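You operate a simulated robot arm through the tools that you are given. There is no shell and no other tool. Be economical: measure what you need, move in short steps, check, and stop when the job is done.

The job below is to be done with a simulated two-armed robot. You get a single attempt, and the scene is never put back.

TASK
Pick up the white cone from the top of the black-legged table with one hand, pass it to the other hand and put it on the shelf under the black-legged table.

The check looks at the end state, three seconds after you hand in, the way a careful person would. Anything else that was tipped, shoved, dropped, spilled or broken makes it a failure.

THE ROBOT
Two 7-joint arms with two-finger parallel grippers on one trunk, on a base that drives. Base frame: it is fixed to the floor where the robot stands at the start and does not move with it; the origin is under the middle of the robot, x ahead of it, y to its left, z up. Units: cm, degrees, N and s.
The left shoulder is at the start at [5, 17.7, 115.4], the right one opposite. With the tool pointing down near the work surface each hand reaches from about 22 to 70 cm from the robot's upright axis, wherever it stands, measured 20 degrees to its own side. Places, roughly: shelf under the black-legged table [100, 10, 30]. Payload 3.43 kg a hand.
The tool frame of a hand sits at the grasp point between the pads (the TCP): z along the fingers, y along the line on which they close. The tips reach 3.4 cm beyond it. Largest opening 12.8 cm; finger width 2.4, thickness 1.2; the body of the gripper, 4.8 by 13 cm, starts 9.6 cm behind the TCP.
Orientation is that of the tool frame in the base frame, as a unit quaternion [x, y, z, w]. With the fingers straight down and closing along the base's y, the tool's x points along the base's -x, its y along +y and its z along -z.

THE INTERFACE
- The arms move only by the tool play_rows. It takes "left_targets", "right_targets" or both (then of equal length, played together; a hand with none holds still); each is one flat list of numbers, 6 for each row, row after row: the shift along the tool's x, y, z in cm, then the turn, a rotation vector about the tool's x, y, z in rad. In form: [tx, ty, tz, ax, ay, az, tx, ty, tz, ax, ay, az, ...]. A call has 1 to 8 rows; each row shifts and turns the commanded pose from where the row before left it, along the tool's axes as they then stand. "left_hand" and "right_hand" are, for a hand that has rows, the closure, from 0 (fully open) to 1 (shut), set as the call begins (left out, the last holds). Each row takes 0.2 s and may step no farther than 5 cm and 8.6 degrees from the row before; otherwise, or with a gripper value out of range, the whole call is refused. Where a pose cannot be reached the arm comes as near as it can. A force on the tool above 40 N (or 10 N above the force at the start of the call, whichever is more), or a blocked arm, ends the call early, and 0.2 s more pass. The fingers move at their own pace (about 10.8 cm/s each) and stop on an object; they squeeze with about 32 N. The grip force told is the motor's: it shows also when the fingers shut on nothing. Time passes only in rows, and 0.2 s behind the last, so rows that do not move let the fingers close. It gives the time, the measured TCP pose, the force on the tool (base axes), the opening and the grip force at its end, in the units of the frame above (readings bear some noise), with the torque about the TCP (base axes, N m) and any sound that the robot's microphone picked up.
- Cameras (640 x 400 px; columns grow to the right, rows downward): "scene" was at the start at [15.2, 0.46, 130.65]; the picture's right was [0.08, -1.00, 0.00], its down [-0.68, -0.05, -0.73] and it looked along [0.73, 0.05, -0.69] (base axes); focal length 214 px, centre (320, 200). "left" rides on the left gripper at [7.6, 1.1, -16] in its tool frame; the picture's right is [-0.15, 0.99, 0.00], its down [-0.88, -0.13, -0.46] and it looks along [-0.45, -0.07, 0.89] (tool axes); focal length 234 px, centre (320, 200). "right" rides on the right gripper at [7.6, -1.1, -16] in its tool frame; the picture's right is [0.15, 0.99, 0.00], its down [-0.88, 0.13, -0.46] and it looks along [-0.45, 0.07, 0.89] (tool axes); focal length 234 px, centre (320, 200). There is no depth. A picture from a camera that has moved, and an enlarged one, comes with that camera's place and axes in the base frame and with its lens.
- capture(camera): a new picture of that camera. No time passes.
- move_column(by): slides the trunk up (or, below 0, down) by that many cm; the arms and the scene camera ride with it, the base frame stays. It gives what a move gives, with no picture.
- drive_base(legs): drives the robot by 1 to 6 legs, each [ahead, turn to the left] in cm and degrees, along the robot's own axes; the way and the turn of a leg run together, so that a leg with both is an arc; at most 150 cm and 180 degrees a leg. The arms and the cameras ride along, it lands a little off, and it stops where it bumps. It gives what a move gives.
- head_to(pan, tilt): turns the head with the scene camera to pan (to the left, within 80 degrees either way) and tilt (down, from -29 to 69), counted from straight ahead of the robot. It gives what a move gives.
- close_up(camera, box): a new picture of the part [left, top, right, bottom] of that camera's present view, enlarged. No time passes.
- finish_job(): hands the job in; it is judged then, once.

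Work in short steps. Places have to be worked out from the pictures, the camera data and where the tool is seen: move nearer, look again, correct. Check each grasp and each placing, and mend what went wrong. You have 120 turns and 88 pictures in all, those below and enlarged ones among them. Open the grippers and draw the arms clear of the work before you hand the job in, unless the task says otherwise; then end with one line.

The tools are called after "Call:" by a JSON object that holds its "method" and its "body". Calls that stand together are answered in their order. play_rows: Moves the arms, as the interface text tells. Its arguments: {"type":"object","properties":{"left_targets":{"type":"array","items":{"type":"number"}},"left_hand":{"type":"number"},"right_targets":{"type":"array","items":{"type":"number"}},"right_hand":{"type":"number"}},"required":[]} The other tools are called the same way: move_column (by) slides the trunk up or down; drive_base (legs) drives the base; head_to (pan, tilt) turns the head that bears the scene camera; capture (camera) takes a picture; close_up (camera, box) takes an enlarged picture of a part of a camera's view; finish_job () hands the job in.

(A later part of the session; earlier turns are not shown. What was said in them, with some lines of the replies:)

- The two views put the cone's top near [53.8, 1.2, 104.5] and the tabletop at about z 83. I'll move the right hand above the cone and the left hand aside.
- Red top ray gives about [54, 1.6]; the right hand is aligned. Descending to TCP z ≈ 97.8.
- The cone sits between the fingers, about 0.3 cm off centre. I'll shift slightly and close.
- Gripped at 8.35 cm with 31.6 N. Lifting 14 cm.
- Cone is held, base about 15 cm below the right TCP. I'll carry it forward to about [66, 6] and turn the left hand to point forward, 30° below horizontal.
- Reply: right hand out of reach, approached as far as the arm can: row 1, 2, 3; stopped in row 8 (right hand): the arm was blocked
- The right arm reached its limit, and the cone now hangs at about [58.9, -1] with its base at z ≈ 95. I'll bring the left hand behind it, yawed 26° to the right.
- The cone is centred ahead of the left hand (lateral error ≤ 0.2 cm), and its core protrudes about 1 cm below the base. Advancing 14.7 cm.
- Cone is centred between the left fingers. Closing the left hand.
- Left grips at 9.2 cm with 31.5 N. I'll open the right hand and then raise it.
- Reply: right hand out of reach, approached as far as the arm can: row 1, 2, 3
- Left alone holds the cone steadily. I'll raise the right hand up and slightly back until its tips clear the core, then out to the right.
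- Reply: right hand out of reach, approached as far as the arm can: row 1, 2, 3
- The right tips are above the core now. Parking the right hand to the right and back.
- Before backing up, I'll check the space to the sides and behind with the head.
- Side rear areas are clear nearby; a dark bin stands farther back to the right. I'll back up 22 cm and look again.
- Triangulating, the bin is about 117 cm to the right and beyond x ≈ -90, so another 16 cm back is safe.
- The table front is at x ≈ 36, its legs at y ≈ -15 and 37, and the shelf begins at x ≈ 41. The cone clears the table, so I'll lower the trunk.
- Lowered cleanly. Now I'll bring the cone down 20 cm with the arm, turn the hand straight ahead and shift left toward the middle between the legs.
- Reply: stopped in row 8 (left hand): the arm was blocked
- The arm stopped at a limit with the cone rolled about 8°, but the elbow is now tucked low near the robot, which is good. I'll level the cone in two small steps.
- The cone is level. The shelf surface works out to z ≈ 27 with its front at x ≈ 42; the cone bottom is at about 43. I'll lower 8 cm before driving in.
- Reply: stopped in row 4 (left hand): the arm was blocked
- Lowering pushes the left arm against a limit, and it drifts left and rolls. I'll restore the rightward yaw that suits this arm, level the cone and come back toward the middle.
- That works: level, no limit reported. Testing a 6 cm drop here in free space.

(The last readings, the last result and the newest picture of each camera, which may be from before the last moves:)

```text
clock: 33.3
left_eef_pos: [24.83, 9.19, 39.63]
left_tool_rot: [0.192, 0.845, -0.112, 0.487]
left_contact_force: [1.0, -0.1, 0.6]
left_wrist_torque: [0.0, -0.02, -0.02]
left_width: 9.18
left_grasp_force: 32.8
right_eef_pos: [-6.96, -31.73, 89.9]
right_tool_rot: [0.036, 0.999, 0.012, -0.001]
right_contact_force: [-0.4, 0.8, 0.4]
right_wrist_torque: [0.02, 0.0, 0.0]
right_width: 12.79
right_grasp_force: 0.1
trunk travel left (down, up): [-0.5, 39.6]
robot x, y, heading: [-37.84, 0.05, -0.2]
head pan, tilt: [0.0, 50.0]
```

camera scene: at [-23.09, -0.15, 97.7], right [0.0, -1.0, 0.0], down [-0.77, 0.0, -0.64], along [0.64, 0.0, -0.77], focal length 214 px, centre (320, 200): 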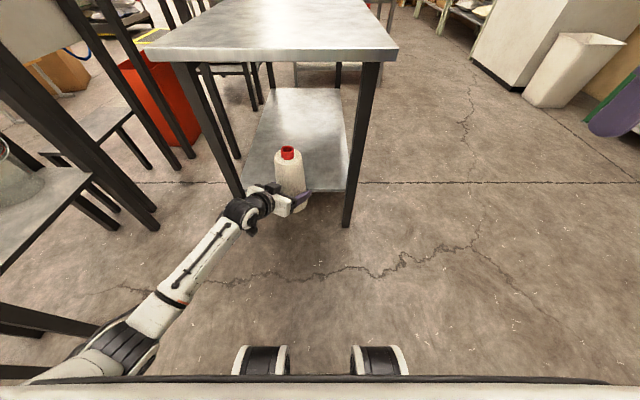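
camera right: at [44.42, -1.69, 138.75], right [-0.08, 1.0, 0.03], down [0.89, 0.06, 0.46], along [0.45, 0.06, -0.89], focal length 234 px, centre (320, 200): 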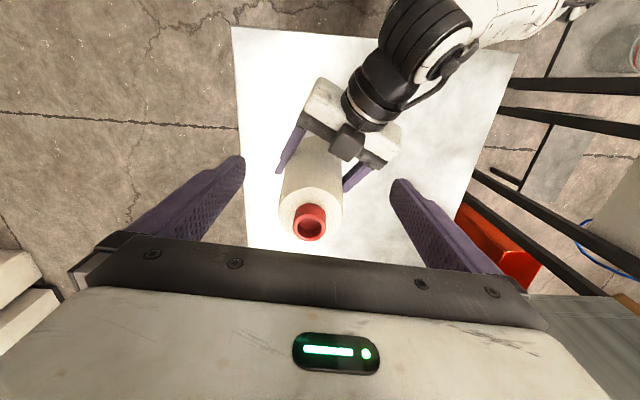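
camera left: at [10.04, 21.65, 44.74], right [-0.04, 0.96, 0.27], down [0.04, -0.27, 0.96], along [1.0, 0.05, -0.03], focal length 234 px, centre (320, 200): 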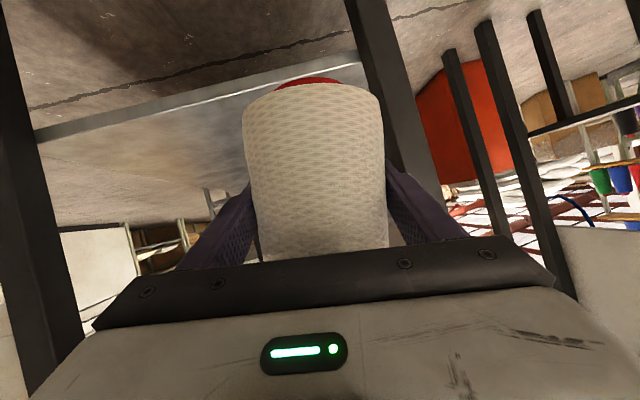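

Another 6 cm to confirm that the release height can be reached.

Call:
{"method": "play_rows", "body": {"left_targets": [2.6, 0, 1.5, 0, 0, 0, 2.6, 0, 1.5, 0, 0, 0, 0, 0, 0, 0, 0, 0]}}

Call:
{"method": "capture", "body": {"camera": "scene"}}

Call:
{"method": "capture", "body": {"camera": "left"}}

```text
clock: 34.1
left_eef_pos: [24.71, 9.24, 33.79]
left_tool_rot: [0.192, 0.844, -0.112, 0.487]
left_contact_force: [1.1, -0.6, 0.1]
left_wrist_torque: [0.02, -0.04, 0.01]
left_width: 9.21
left_grasp_force: 32.0
right_eef_pos: [-6.84, -31.75, 89.85]
right_tool_rot: [0.035, 0.999, 0.013, -0.001]
right_contact_force: [0.6, -0.7, 0.2]
right_wrist_torque: [0.0, 0.02, -0.01]
right_width: 12.84
right_grasp_force: 0.1
trunk travel left (down, up): [-0.5, 39.6]
robot x, y, heading: [-38.21, 0.19, -0.0]
head pan, tilt: [0.0, 50.0]
```

```text
52 pictures are left
camera scene: at [-23.09, -0.15, 97.7], right [0.0, -1.0, 0.0], down [-0.77, 0.0, -0.64], along [0.64, 0.0, -0.77], focal length 214 px, centre (320, 200)
```

scene: 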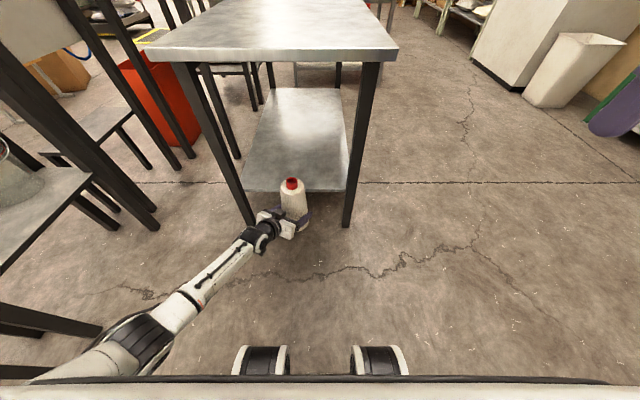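

```text
51 pictures are left
camera left: at [9.43, 17.89, 35.01], right [0.5, 0.86, 0.13], down [-0.01, -0.14, 0.99], along [0.87, -0.49, -0.06], focal length 234 px, centre (320, 200)
```

left: 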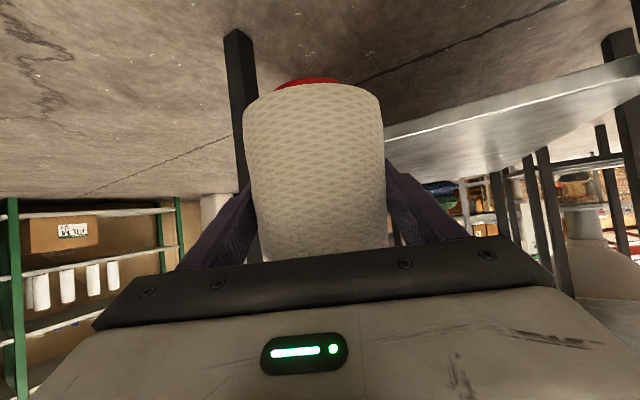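

Release height is reachable. I'll raise 9 cm (bottom to about 35), then drive in 33 cm; the forearm passes well clear of the left leg.

Call:
{"method": "play_rows", "body": {"left_targets": [-2.6, 0, -1.5, 0, 0, 0, -2.6, 0, -1.5, 0, 0, 0, -2.6, 0, -1.5, 0, 0, 0, 0, 0, 0, 0, 0, 0]}}

Call:
{"method": "drive_base", "body": {"legs": [[15, 0]]}}

Call:
{"method": "capture", "body": {"camera": "scene"}}

Call:
{"method": "capture", "body": {"camera": "left"}}

```text
clock: 35.1
left_eef_pos: [24.72, 9.2, 42.67]
left_tool_rot: [0.193, 0.845, -0.111, 0.486]
left_contact_force: [-0.7, 0.2, 0.3]
left_wrist_torque: [-0.02, 0.01, 0.03]
left_width: 9.2
left_grasp_force: 32.0
right_eef_pos: [-6.77, -31.56, 89.8]
right_tool_rot: [0.036, 0.999, 0.013, -0.001]
right_contact_force: [-0.7, -1.0, 0.0]
right_wrist_torque: [0.02, -0.01, 0.01]
right_width: 12.79
right_grasp_force: 0.0
trunk travel left (down, up): [-0.5, 39.6]
robot x, y, heading: [-37.74, -0.2, 0.0]
head pan, tilt: [0.0, 50.0]
```

```text
clock: 36.5
left_eef_pos: [39.73, 9.22, 42.59]
left_tool_rot: [0.192, 0.845, -0.111, 0.487]
left_contact_force: [-0.2, 0.4, 0.5]
left_wrist_torque: [-0.03, -0.05, -0.03]
left_width: 9.24
left_grasp_force: 31.6
right_eef_pos: [8.0, -31.64, 90.01]
right_tool_rot: [0.036, 0.999, 0.013, -0.001]
right_contact_force: [-0.4, 0.3, 0.5]
right_wrist_torque: [0.0, -0.02, 0.03]
right_width: 12.8
right_grasp_force: 0.0
trunk travel left (down, up): [-0.5, 39.6]
robot x, y, heading: [-22.48, 0.12, -0.3]
head pan, tilt: [0.0, 50.0]
```

```text
50 pictures are left
camera scene: at [-8.1, -0.15, 97.7], right [0.0, -1.0, 0.0], down [-0.77, 0.0, -0.64], along [0.64, 0.0, -0.77], focal length 214 px, centre (320, 200)
```

scene: 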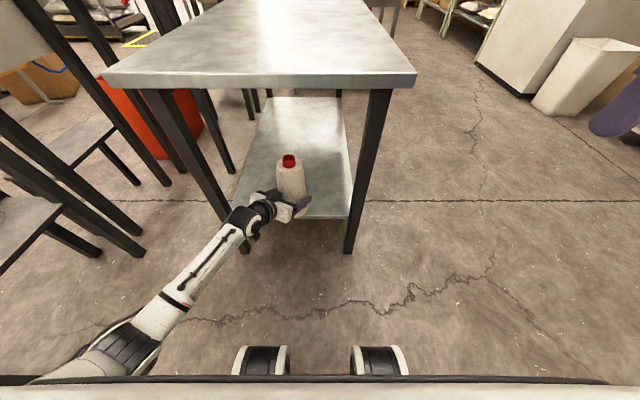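

```text
49 pictures are left
camera left: at [24.4, 17.86, 44.03], right [0.5, 0.86, 0.13], down [-0.01, -0.14, 0.99], along [0.87, -0.49, -0.06], focal length 234 px, centre (320, 200)
```

left: 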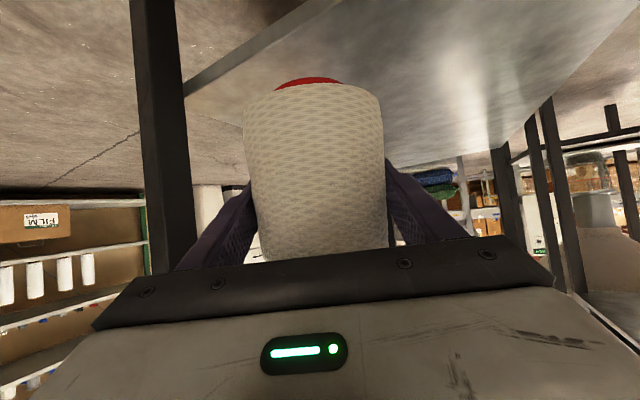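

Clear on all sides. Driving 18 cm more to bring the cone to x ≈ 58.

Call:
{"method": "drive_base", "body": {"legs": [[18, 0]]}}

Call:
{"method": "capture", "body": {"camera": "scene"}}

Call:
{"method": "capture", "body": {"camera": "left"}}

```text
clock: 38.0
left_eef_pos: [57.65, 9.23, 42.67]
left_tool_rot: [0.193, 0.845, -0.112, 0.487]
left_contact_force: [-0.6, 0.2, 0.6]
left_wrist_torque: [0.01, 0.0, -0.03]
left_width: 9.21
left_grasp_force: 31.8
right_eef_pos: [26.12, -31.62, 89.85]
right_tool_rot: [0.036, 0.999, 0.013, -0.001]
right_contact_force: [-0.3, 0.8, 0.3]
right_wrist_torque: [-0.01, 0.02, 0.01]
right_width: 12.77
right_grasp_force: 0.1
trunk travel left (down, up): [-0.5, 39.6]
robot x, y, heading: [-4.64, 0.06, 0.1]
head pan, tilt: [0.0, 50.0]
```

```text
48 pictures are left
camera scene: at [9.94, -0.15, 97.7], right [0.0, -1.0, 0.0], down [-0.77, 0.0, -0.64], along [0.64, 0.0, -0.77], focal length 214 px, centre (320, 200)
```

scene: 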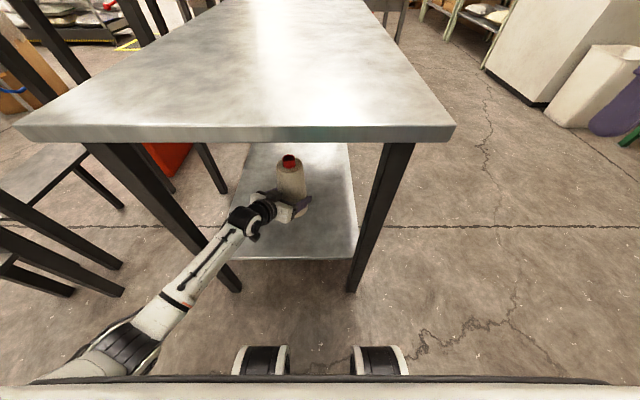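

```text
47 pictures are left
camera left: at [42.43, 17.86, 44.02], right [0.5, 0.86, 0.13], down [-0.01, -0.14, 0.99], along [0.87, -0.49, -0.06], focal length 234 px, centre (320, 200)
```

left: 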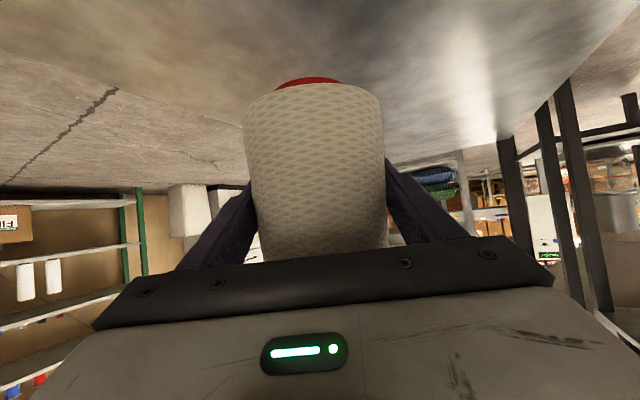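

The cone is over the shelf, about 15 cm behind its front edge. Lowering 6 cm, then in small steps until contact.

Call:
{"method": "play_rows", "body": {"left_targets": [1.73, 0, 1, 0, 0, 0, 1.73, 0, 1, 0, 0, 0, 1.73, 0, 1, 0, 0, 0]}}

Call:
{"method": "play_rows", "body": {"left_targets": [0.43, 0, 0.25, 0, 0, 0, 0.43, 0, 0.25, 0, 0, 0, 0.43, 0, 0.25, 0, 0, 0]}}

Call:
{"method": "capture", "body": {"camera": "left"}}

```text
clock: 38.8
left_eef_pos: [57.71, 9.21, 36.59]
left_tool_rot: [0.193, 0.845, -0.112, 0.486]
left_contact_force: [0.4, -0.1, -0.9]
left_wrist_torque: [0.01, 0.06, -0.02]
left_width: 9.22
left_grasp_force: 31.9
right_eef_pos: [26.14, -31.54, 89.81]
right_tool_rot: [0.036, 0.999, 0.012, -0.001]
right_contact_force: [0.4, 0.1, 0.8]
right_wrist_torque: [0.03, -0.01, 0.04]
right_width: 12.81
right_grasp_force: 0.1
trunk travel left (down, up): [-0.5, 39.6]
robot x, y, heading: [-4.63, 0.11, -0.1]
head pan, tilt: [0.0, 50.0]
```

```text
clock: 39.6
left_eef_pos: [57.75, 9.22, 35.01]
left_tool_rot: [0.193, 0.844, -0.112, 0.487]
left_contact_force: [0.5, 0.2, 0.4]
left_wrist_torque: [-0.02, -0.01, 0.01]
left_width: 9.24
left_grasp_force: 32.1
right_eef_pos: [26.23, -31.63, 89.86]
right_tool_rot: [0.036, 0.999, 0.013, -0.001]
right_contact_force: [-0.1, -0.4, 0.1]
right_wrist_torque: [0.01, -0.01, 0.01]
right_width: 12.8
right_grasp_force: 0.1
trunk travel left (down, up): [-0.5, 39.6]
robot x, y, heading: [-5.02, -0.35, -0.1]
head pan, tilt: [0.0, 50.0]
```

```text
46 pictures are left
camera left: at [42.41, 17.86, 36.53], right [0.5, 0.86, 0.13], down [-0.01, -0.14, 0.99], along [0.87, -0.49, -0.06], focal length 234 px, centre (320, 200)
```

left: 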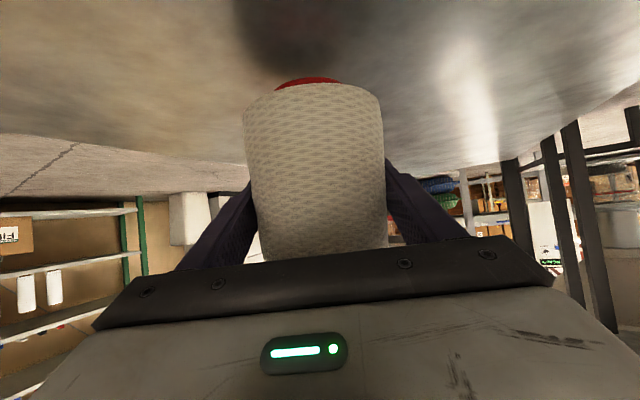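

No contact yet; the shadow is closing on the core. Continuing in small steps.

Call:
{"method": "play_rows", "body": {"left_targets": [0.3, 0, 0.173, 0, 0, 0, 0.3, 0, 0.173, 0, 0, 0, 0.3, 0, 0.173, 0, 0, 0]}}

Call:
{"method": "play_rows", "body": {"left_targets": [0.3, 0, 0.173, 0, 0, 0, 0.3, 0, 0.173, 0, 0, 0]}}

Call:
{"method": "capture", "body": {"camera": "left"}}

```text
clock: 40.4
left_eef_pos: [57.71, 9.23, 34.01]
left_tool_rot: [0.192, 0.845, -0.112, 0.486]
left_contact_force: [0.3, -1.1, -1.2]
left_wrist_torque: [0.0, 0.02, 0.0]
left_width: 9.21
left_grasp_force: 31.6
right_eef_pos: [26.16, -31.66, 89.87]
right_tool_rot: [0.036, 0.999, 0.014, -0.001]
right_contact_force: [0.5, -0.9, 0.5]
right_wrist_torque: [0.02, 0.04, 0.02]
right_width: 12.79
right_grasp_force: 0.1
trunk travel left (down, up): [-0.5, 39.6]
robot x, y, heading: [-4.8, 0.25, 0.0]
head pan, tilt: [0.0, 50.0]
```

```text
clock: 41.0
left_eef_pos: [57.67, 9.15, 33.59]
left_tool_rot: [0.193, 0.844, -0.112, 0.488]
left_contact_force: [-2.3, 2.5, 1.3]
left_wrist_torque: [-0.07, 0.19, -0.14]
left_width: 9.22
left_grasp_force: 31.9
right_eef_pos: [26.11, -31.71, 89.92]
right_tool_rot: [0.035, 0.999, 0.013, 0.0]
right_contact_force: [-0.7, -0.3, 0.2]
right_wrist_torque: [-0.03, -0.01, -0.03]
right_width: 12.78
right_grasp_force: 0.0
trunk travel left (down, up): [-0.5, 39.6]
robot x, y, heading: [-4.95, 0.3, -0.1]
head pan, tilt: [0.0, 50.0]
```

```text
45 pictures are left
camera left: at [42.48, 17.81, 34.92], right [0.5, 0.86, 0.13], down [-0.02, -0.14, 0.99], along [0.87, -0.49, -0.05], focal length 234 px, centre (320, 200)
```

left: 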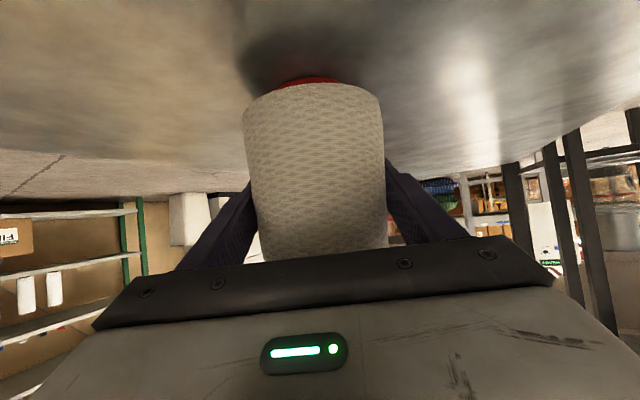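

Contact has begun (forces and torque rising, z held up 0.2 cm). One more 0.3 cm to seat it.

Call:
{"method": "play_rows", "body": {"left_targets": [0.26, 0, 0.15, 0, 0, 0, 0, 0, 0, 0, 0, 0]}}

Call:
{"method": "close_up", "body": {"camera": "left", "box": [200, 30, 420, 270]}}

Call:
{"method": "close_up", "body": {"camera": "scene", "box": [220, 130, 360, 270]}}

```text
clock: 41.6
left_eef_pos: [57.85, 9.08, 33.65]
left_tool_rot: [0.192, 0.842, -0.113, 0.491]
left_contact_force: [-6.8, 2.7, 16.4]
left_wrist_torque: [-0.34, 0.47, -0.18]
left_width: 9.25
left_grasp_force: 31.6
right_eef_pos: [26.03, -31.7, 89.94]
right_tool_rot: [0.036, 0.999, 0.013, -0.001]
right_contact_force: [0.3, 0.7, 0.6]
right_wrist_torque: [-0.03, 0.02, 0.0]
right_width: 12.79
right_grasp_force: 0.0
trunk travel left (down, up): [-0.5, 39.6]
robot x, y, heading: [-4.59, -0.29, -0.2]
head pan, tilt: [0.0, 50.0]
```

```text
1.67 times, centred on (310, 150) of left
camera zoom: at [42.58, 17.77, 34.81], right [0.49, 0.86, 0.13], down [-0.02, -0.13, 0.99], along [0.87, -0.49, -0.05], focal length 390 px, centre (337, 283)
```

zoom: 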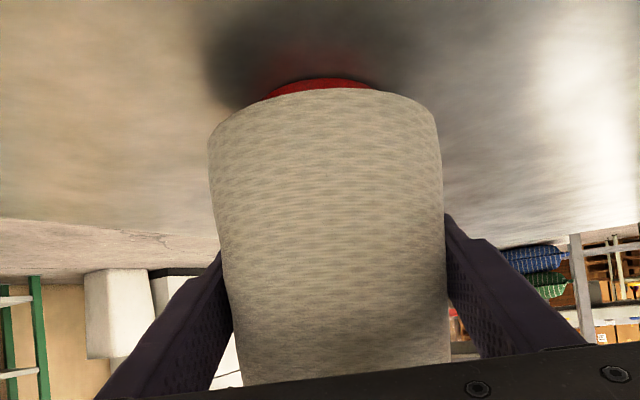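

```text
2.86 times, centred on (290, 200) of scene
camera zoom: at [9.78, -0.16, 97.75], right [0.0, -1.0, 0.0], down [-0.77, 0.0, -0.64], along [0.64, 0.0, -0.77], focal length 613 px, centre (406, 200)
```

zoom: 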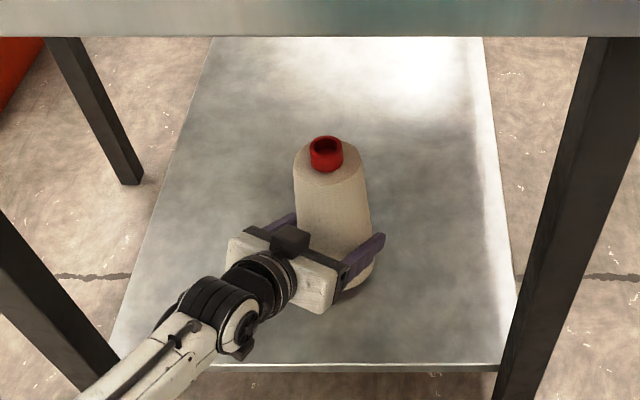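

Seated with 16 N, and the torque shows contact on the −y edge: the cone leans about 2° toward −y. I'll lift 0.3 cm and rotate 2° to level it.

Call:
{"method": "play_rows", "body": {"left_targets": [-0.26, 0, -0.15, 0.01, 0, -0.0175, 0, 0, 0, 0.01, 0, -0.0175, 0, 0, 0, 0, 0, 0]}}

Call:
{"method": "close_up", "body": {"camera": "left", "box": [200, 30, 420, 270]}}

```text
clock: 42.4
left_eef_pos: [57.84, 9.3, 33.62]
left_tool_rot: [0.184, 0.846, -0.128, 0.484]
left_contact_force: [6.0, 4.4, 7.9]
left_wrist_torque: [0.44, -0.77, 0.01]
left_width: 9.23
left_grasp_force: 31.8
right_eef_pos: [26.1, -31.56, 89.94]
right_tool_rot: [0.036, 0.999, 0.013, -0.001]
right_contact_force: [0.1, 0.0, -0.2]
right_wrist_torque: [0.04, 0.03, -0.01]
right_width: 12.77
right_grasp_force: 0.1
trunk travel left (down, up): [-0.5, 39.6]
robot x, y, heading: [-4.64, -0.04, 0.0]
head pan, tilt: [0.0, 50.0]
```

```text
1.67 times, centred on (310, 150) of left
camera zoom: at [42.52, 18.0, 34.89], right [0.5, 0.86, 0.09], down [0.0, -0.1, 0.99], along [0.87, -0.49, -0.05], focal length 390 px, centre (337, 283)
```

zoom: 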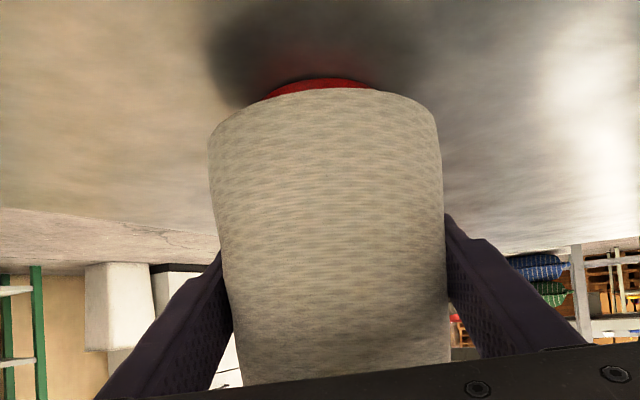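

Contact now is nearly centred, within about 1–2° of level. I'll relieve 0.15 cm and open the left hand partly.

Call:
{"method": "play_rows", "body": {"left_targets": [-0.13, 0, -0.075, 0, 0, 0, 0, 0, 0, 0, 0, 0]}}

Call:
{"method": "play_rows", "body": {"left_targets": [0, 0, 0, 0, 0, 0, 0, 0, 0, 0, 0, 0], "left_hand": 0.2}}

Call:
{"method": "close_up", "body": {"camera": "left", "box": [200, 30, 420, 270]}}

```text
clock: 43.0
left_eef_pos: [57.7, 9.29, 33.72]
left_tool_rot: [0.182, 0.847, -0.127, 0.482]
left_contact_force: [4.1, 2.9, 5.0]
left_wrist_torque: [0.38, -0.57, 0.02]
left_width: 9.23
left_grasp_force: 32.3
right_eef_pos: [26.16, -31.68, 89.9]
right_tool_rot: [0.036, 0.999, 0.013, 0.0]
right_contact_force: [-0.1, 0.3, -0.8]
right_wrist_torque: [-0.02, -0.01, -0.01]
right_width: 12.82
right_grasp_force: 0.2
trunk travel left (down, up): [-0.5, 39.6]
robot x, y, heading: [-4.66, -0.41, 0.1]
head pan, tilt: [0.0, 50.0]
```

```text
clock: 43.6
left_eef_pos: [57.55, 9.09, 33.63]
left_tool_rot: [0.183, 0.847, -0.129, 0.483]
left_contact_force: [-0.2, 0.0, -0.1]
left_wrist_torque: [0.0, 0.01, 0.02]
left_width: 10.24
left_grasp_force: 0.0
right_eef_pos: [26.21, -31.71, 89.95]
right_tool_rot: [0.035, 0.999, 0.014, 0.0]
right_contact_force: [0.5, -0.1, 0.2]
right_wrist_torque: [-0.02, -0.01, -0.02]
right_width: 12.81
right_grasp_force: 0.1
trunk travel left (down, up): [-0.5, 39.6]
robot x, y, heading: [-4.37, -0.1, -0.1]
head pan, tilt: [0.0, 50.0]
```

```text
1.67 times, centred on (310, 150) of left
camera zoom: at [42.4, 17.88, 34.9], right [0.5, 0.86, 0.09], down [0.01, -0.1, 0.99], along [0.87, -0.49, -0.05], focal length 390 px, centre (337, 283)
```

zoom: 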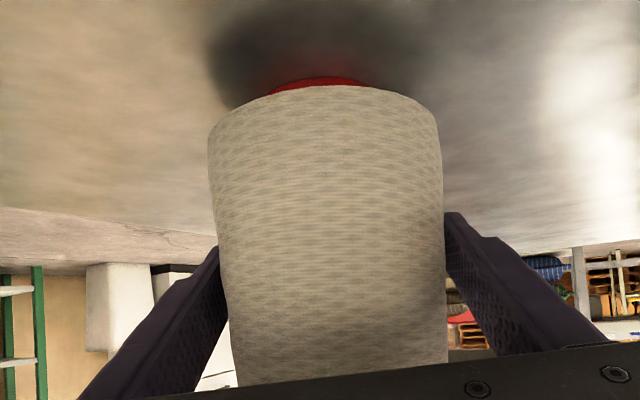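

The cone stands free and upright on the shelf. Opening fully and backing out horizontally along the hand's heading.

Call:
{"method": "play_rows", "body": {"left_targets": [0, 0, 0, 0, 0, 0, 0, 0, 0, 0, 0, 0], "left_hand": 0}}

Call:
{"method": "play_rows", "body": {"left_targets": [1, 0, -1.73, 0, 0, 0, 1.2, 0, -2.3, 0, 0, 0, 1.2, 0, -2.3, 0, 0, 0]}}

Call:
{"method": "capture", "body": {"camera": "left"}}

Call:
{"method": "capture", "body": {"camera": "scene"}}

```text
clock: 44.2
left_eef_pos: [57.68, 9.24, 33.61]
left_tool_rot: [0.182, 0.847, -0.128, 0.483]
left_contact_force: [0.0, -0.1, 0.3]
left_wrist_torque: [0.0, 0.01, -0.02]
left_width: 12.8
left_grasp_force: 0.0
right_eef_pos: [26.17, -31.71, 89.91]
right_tool_rot: [0.036, 0.999, 0.014, -0.001]
right_contact_force: [-0.1, 0.6, -0.2]
right_wrist_torque: [-0.02, 0.0, -0.01]
right_width: 12.82
right_grasp_force: 0.1
trunk travel left (down, up): [-0.5, 39.6]
robot x, y, heading: [-4.69, 0.19, -0.1]
head pan, tilt: [0.0, 50.0]
```

```text
clock: 45.0
left_eef_pos: [51.28, 12.29, 33.69]
left_tool_rot: [0.183, 0.847, -0.13, 0.483]
left_contact_force: [-0.1, -0.4, -0.3]
left_wrist_torque: [0.0, 0.01, 0.01]
left_width: 12.79
left_grasp_force: 0.0
right_eef_pos: [26.03, -31.63, 89.83]
right_tool_rot: [0.036, 0.999, 0.013, -0.001]
right_contact_force: [0.9, 0.0, -0.4]
right_wrist_torque: [0.01, 0.01, 0.01]
right_width: 12.81
right_grasp_force: 0.1
trunk travel left (down, up): [-0.5, 39.6]
robot x, y, heading: [-5.02, 0.37, 0.1]
head pan, tilt: [0.0, 50.0]
```

```text
40 pictures are left
camera left: at [35.99, 21.01, 35.1], right [0.5, 0.86, 0.09], down [0.0, -0.1, 0.99], along [0.87, -0.49, -0.05], focal length 234 px, centre (320, 200)
```

left: 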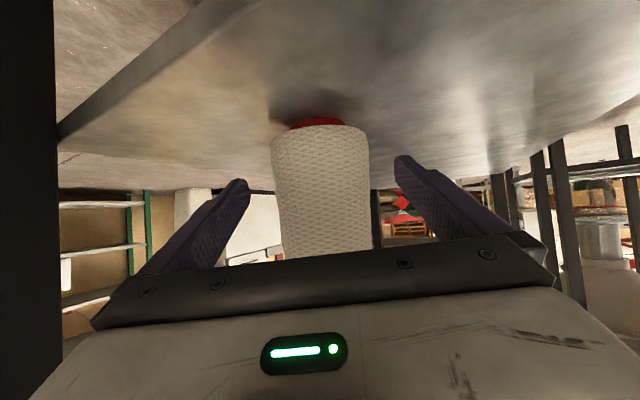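

```text
39 pictures are left
camera scene: at [9.9, -0.16, 97.71], right [0.0, -1.0, 0.0], down [-0.77, 0.0, -0.64], along [0.64, 0.0, -0.77], focal length 214 px, centre (320, 200)
```

scene: 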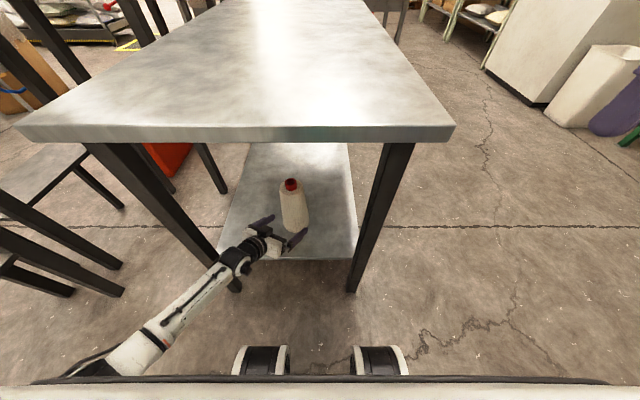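

Cone stands upright, hand nearly clear. Withdraw a bit more, then drive back out.

Call:
{"method": "play_rows", "body": {"left_targets": [1.5, 0, -2.6, 0, 0, 0, 1.5, 0, -2.6, 0, 0, 0]}}

Call:
{"method": "drive_base", "body": {"legs": [[-30, 0]]}}

Call:
{"method": "capture", "body": {"camera": "scene"}}

Call:
{"method": "close_up", "body": {"camera": "scene", "box": [220, 60, 380, 220]}}

```text
clock: 45.6
left_eef_pos: [45.79, 14.92, 33.86]
left_tool_rot: [0.182, 0.847, -0.129, 0.483]
left_contact_force: [0.2, -0.2, 1.0]
left_wrist_torque: [0.01, 0.01, 0.01]
left_width: 12.8
left_grasp_force: 0.1
right_eef_pos: [26.12, -31.65, 89.94]
right_tool_rot: [0.036, 0.999, 0.013, -0.001]
right_contact_force: [-0.4, 0.0, 0.6]
right_wrist_torque: [-0.01, -0.02, -0.04]
right_width: 12.83
right_grasp_force: 0.0
trunk travel left (down, up): [-0.5, 39.6]
robot x, y, heading: [-5.18, -0.08, -0.2]
head pan, tilt: [0.0, 50.0]
```

```text
clock: 47.6
left_eef_pos: [15.55, 15.0, 33.9]
left_tool_rot: [0.183, 0.847, -0.129, 0.483]
left_contact_force: [-0.1, 0.2, -0.5]
left_wrist_torque: [-0.01, 0.0, -0.02]
left_width: 12.8
left_grasp_force: 0.0
right_eef_pos: [-4.19, -31.63, 89.78]
right_tool_rot: [0.036, 0.999, 0.013, -0.001]
right_contact_force: [0.7, -0.1, 0.2]
right_wrist_torque: [0.0, -0.03, 0.01]
right_width: 12.83
right_grasp_force: 0.1
trunk travel left (down, up): [-0.5, 39.6]
robot x, y, heading: [-35.06, -0.07, 0.4]
head pan, tilt: [0.0, 50.0]
```

```text
38 pictures are left
camera scene: at [-20.36, -0.16, 97.71], right [0.0, -1.0, 0.0], down [-0.77, 0.0, -0.64], along [0.64, 0.0, -0.77], focal length 214 px, centre (320, 200)
```

scene: 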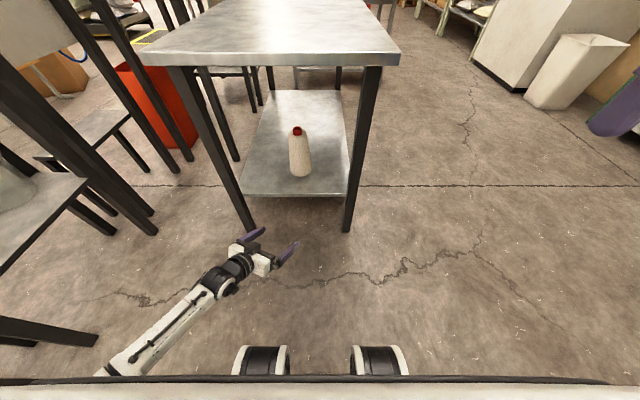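

```text
2.50 times, centred on (300, 140) of scene
camera zoom: at [-20.36, -0.16, 97.71], right [0.0, -1.0, 0.0], down [-0.77, 0.0, -0.64], along [0.64, 0.0, -0.77], focal length 536 px, centre (370, 350)
```

zoom: 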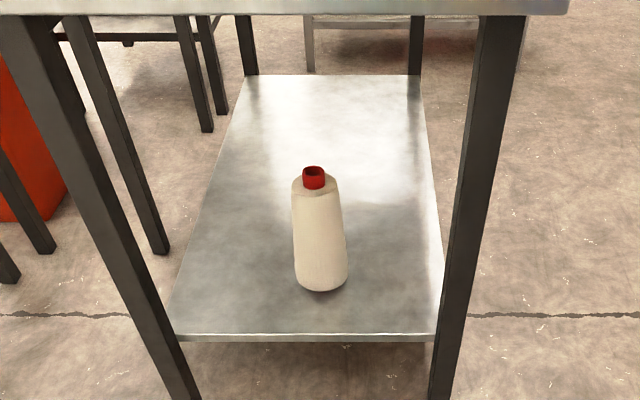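

The cone stands upright on the shelf, both hands are open and clear, and nothing else was disturbed. Handing in.

Call:
{"method": "finish_job", "body": {}}

```text
The job is handed in.
```

The right hand picked up the white cone from the tabletop and passed it to the left, which set it upright on the shelf under the black-legged table; nothing else was touched.
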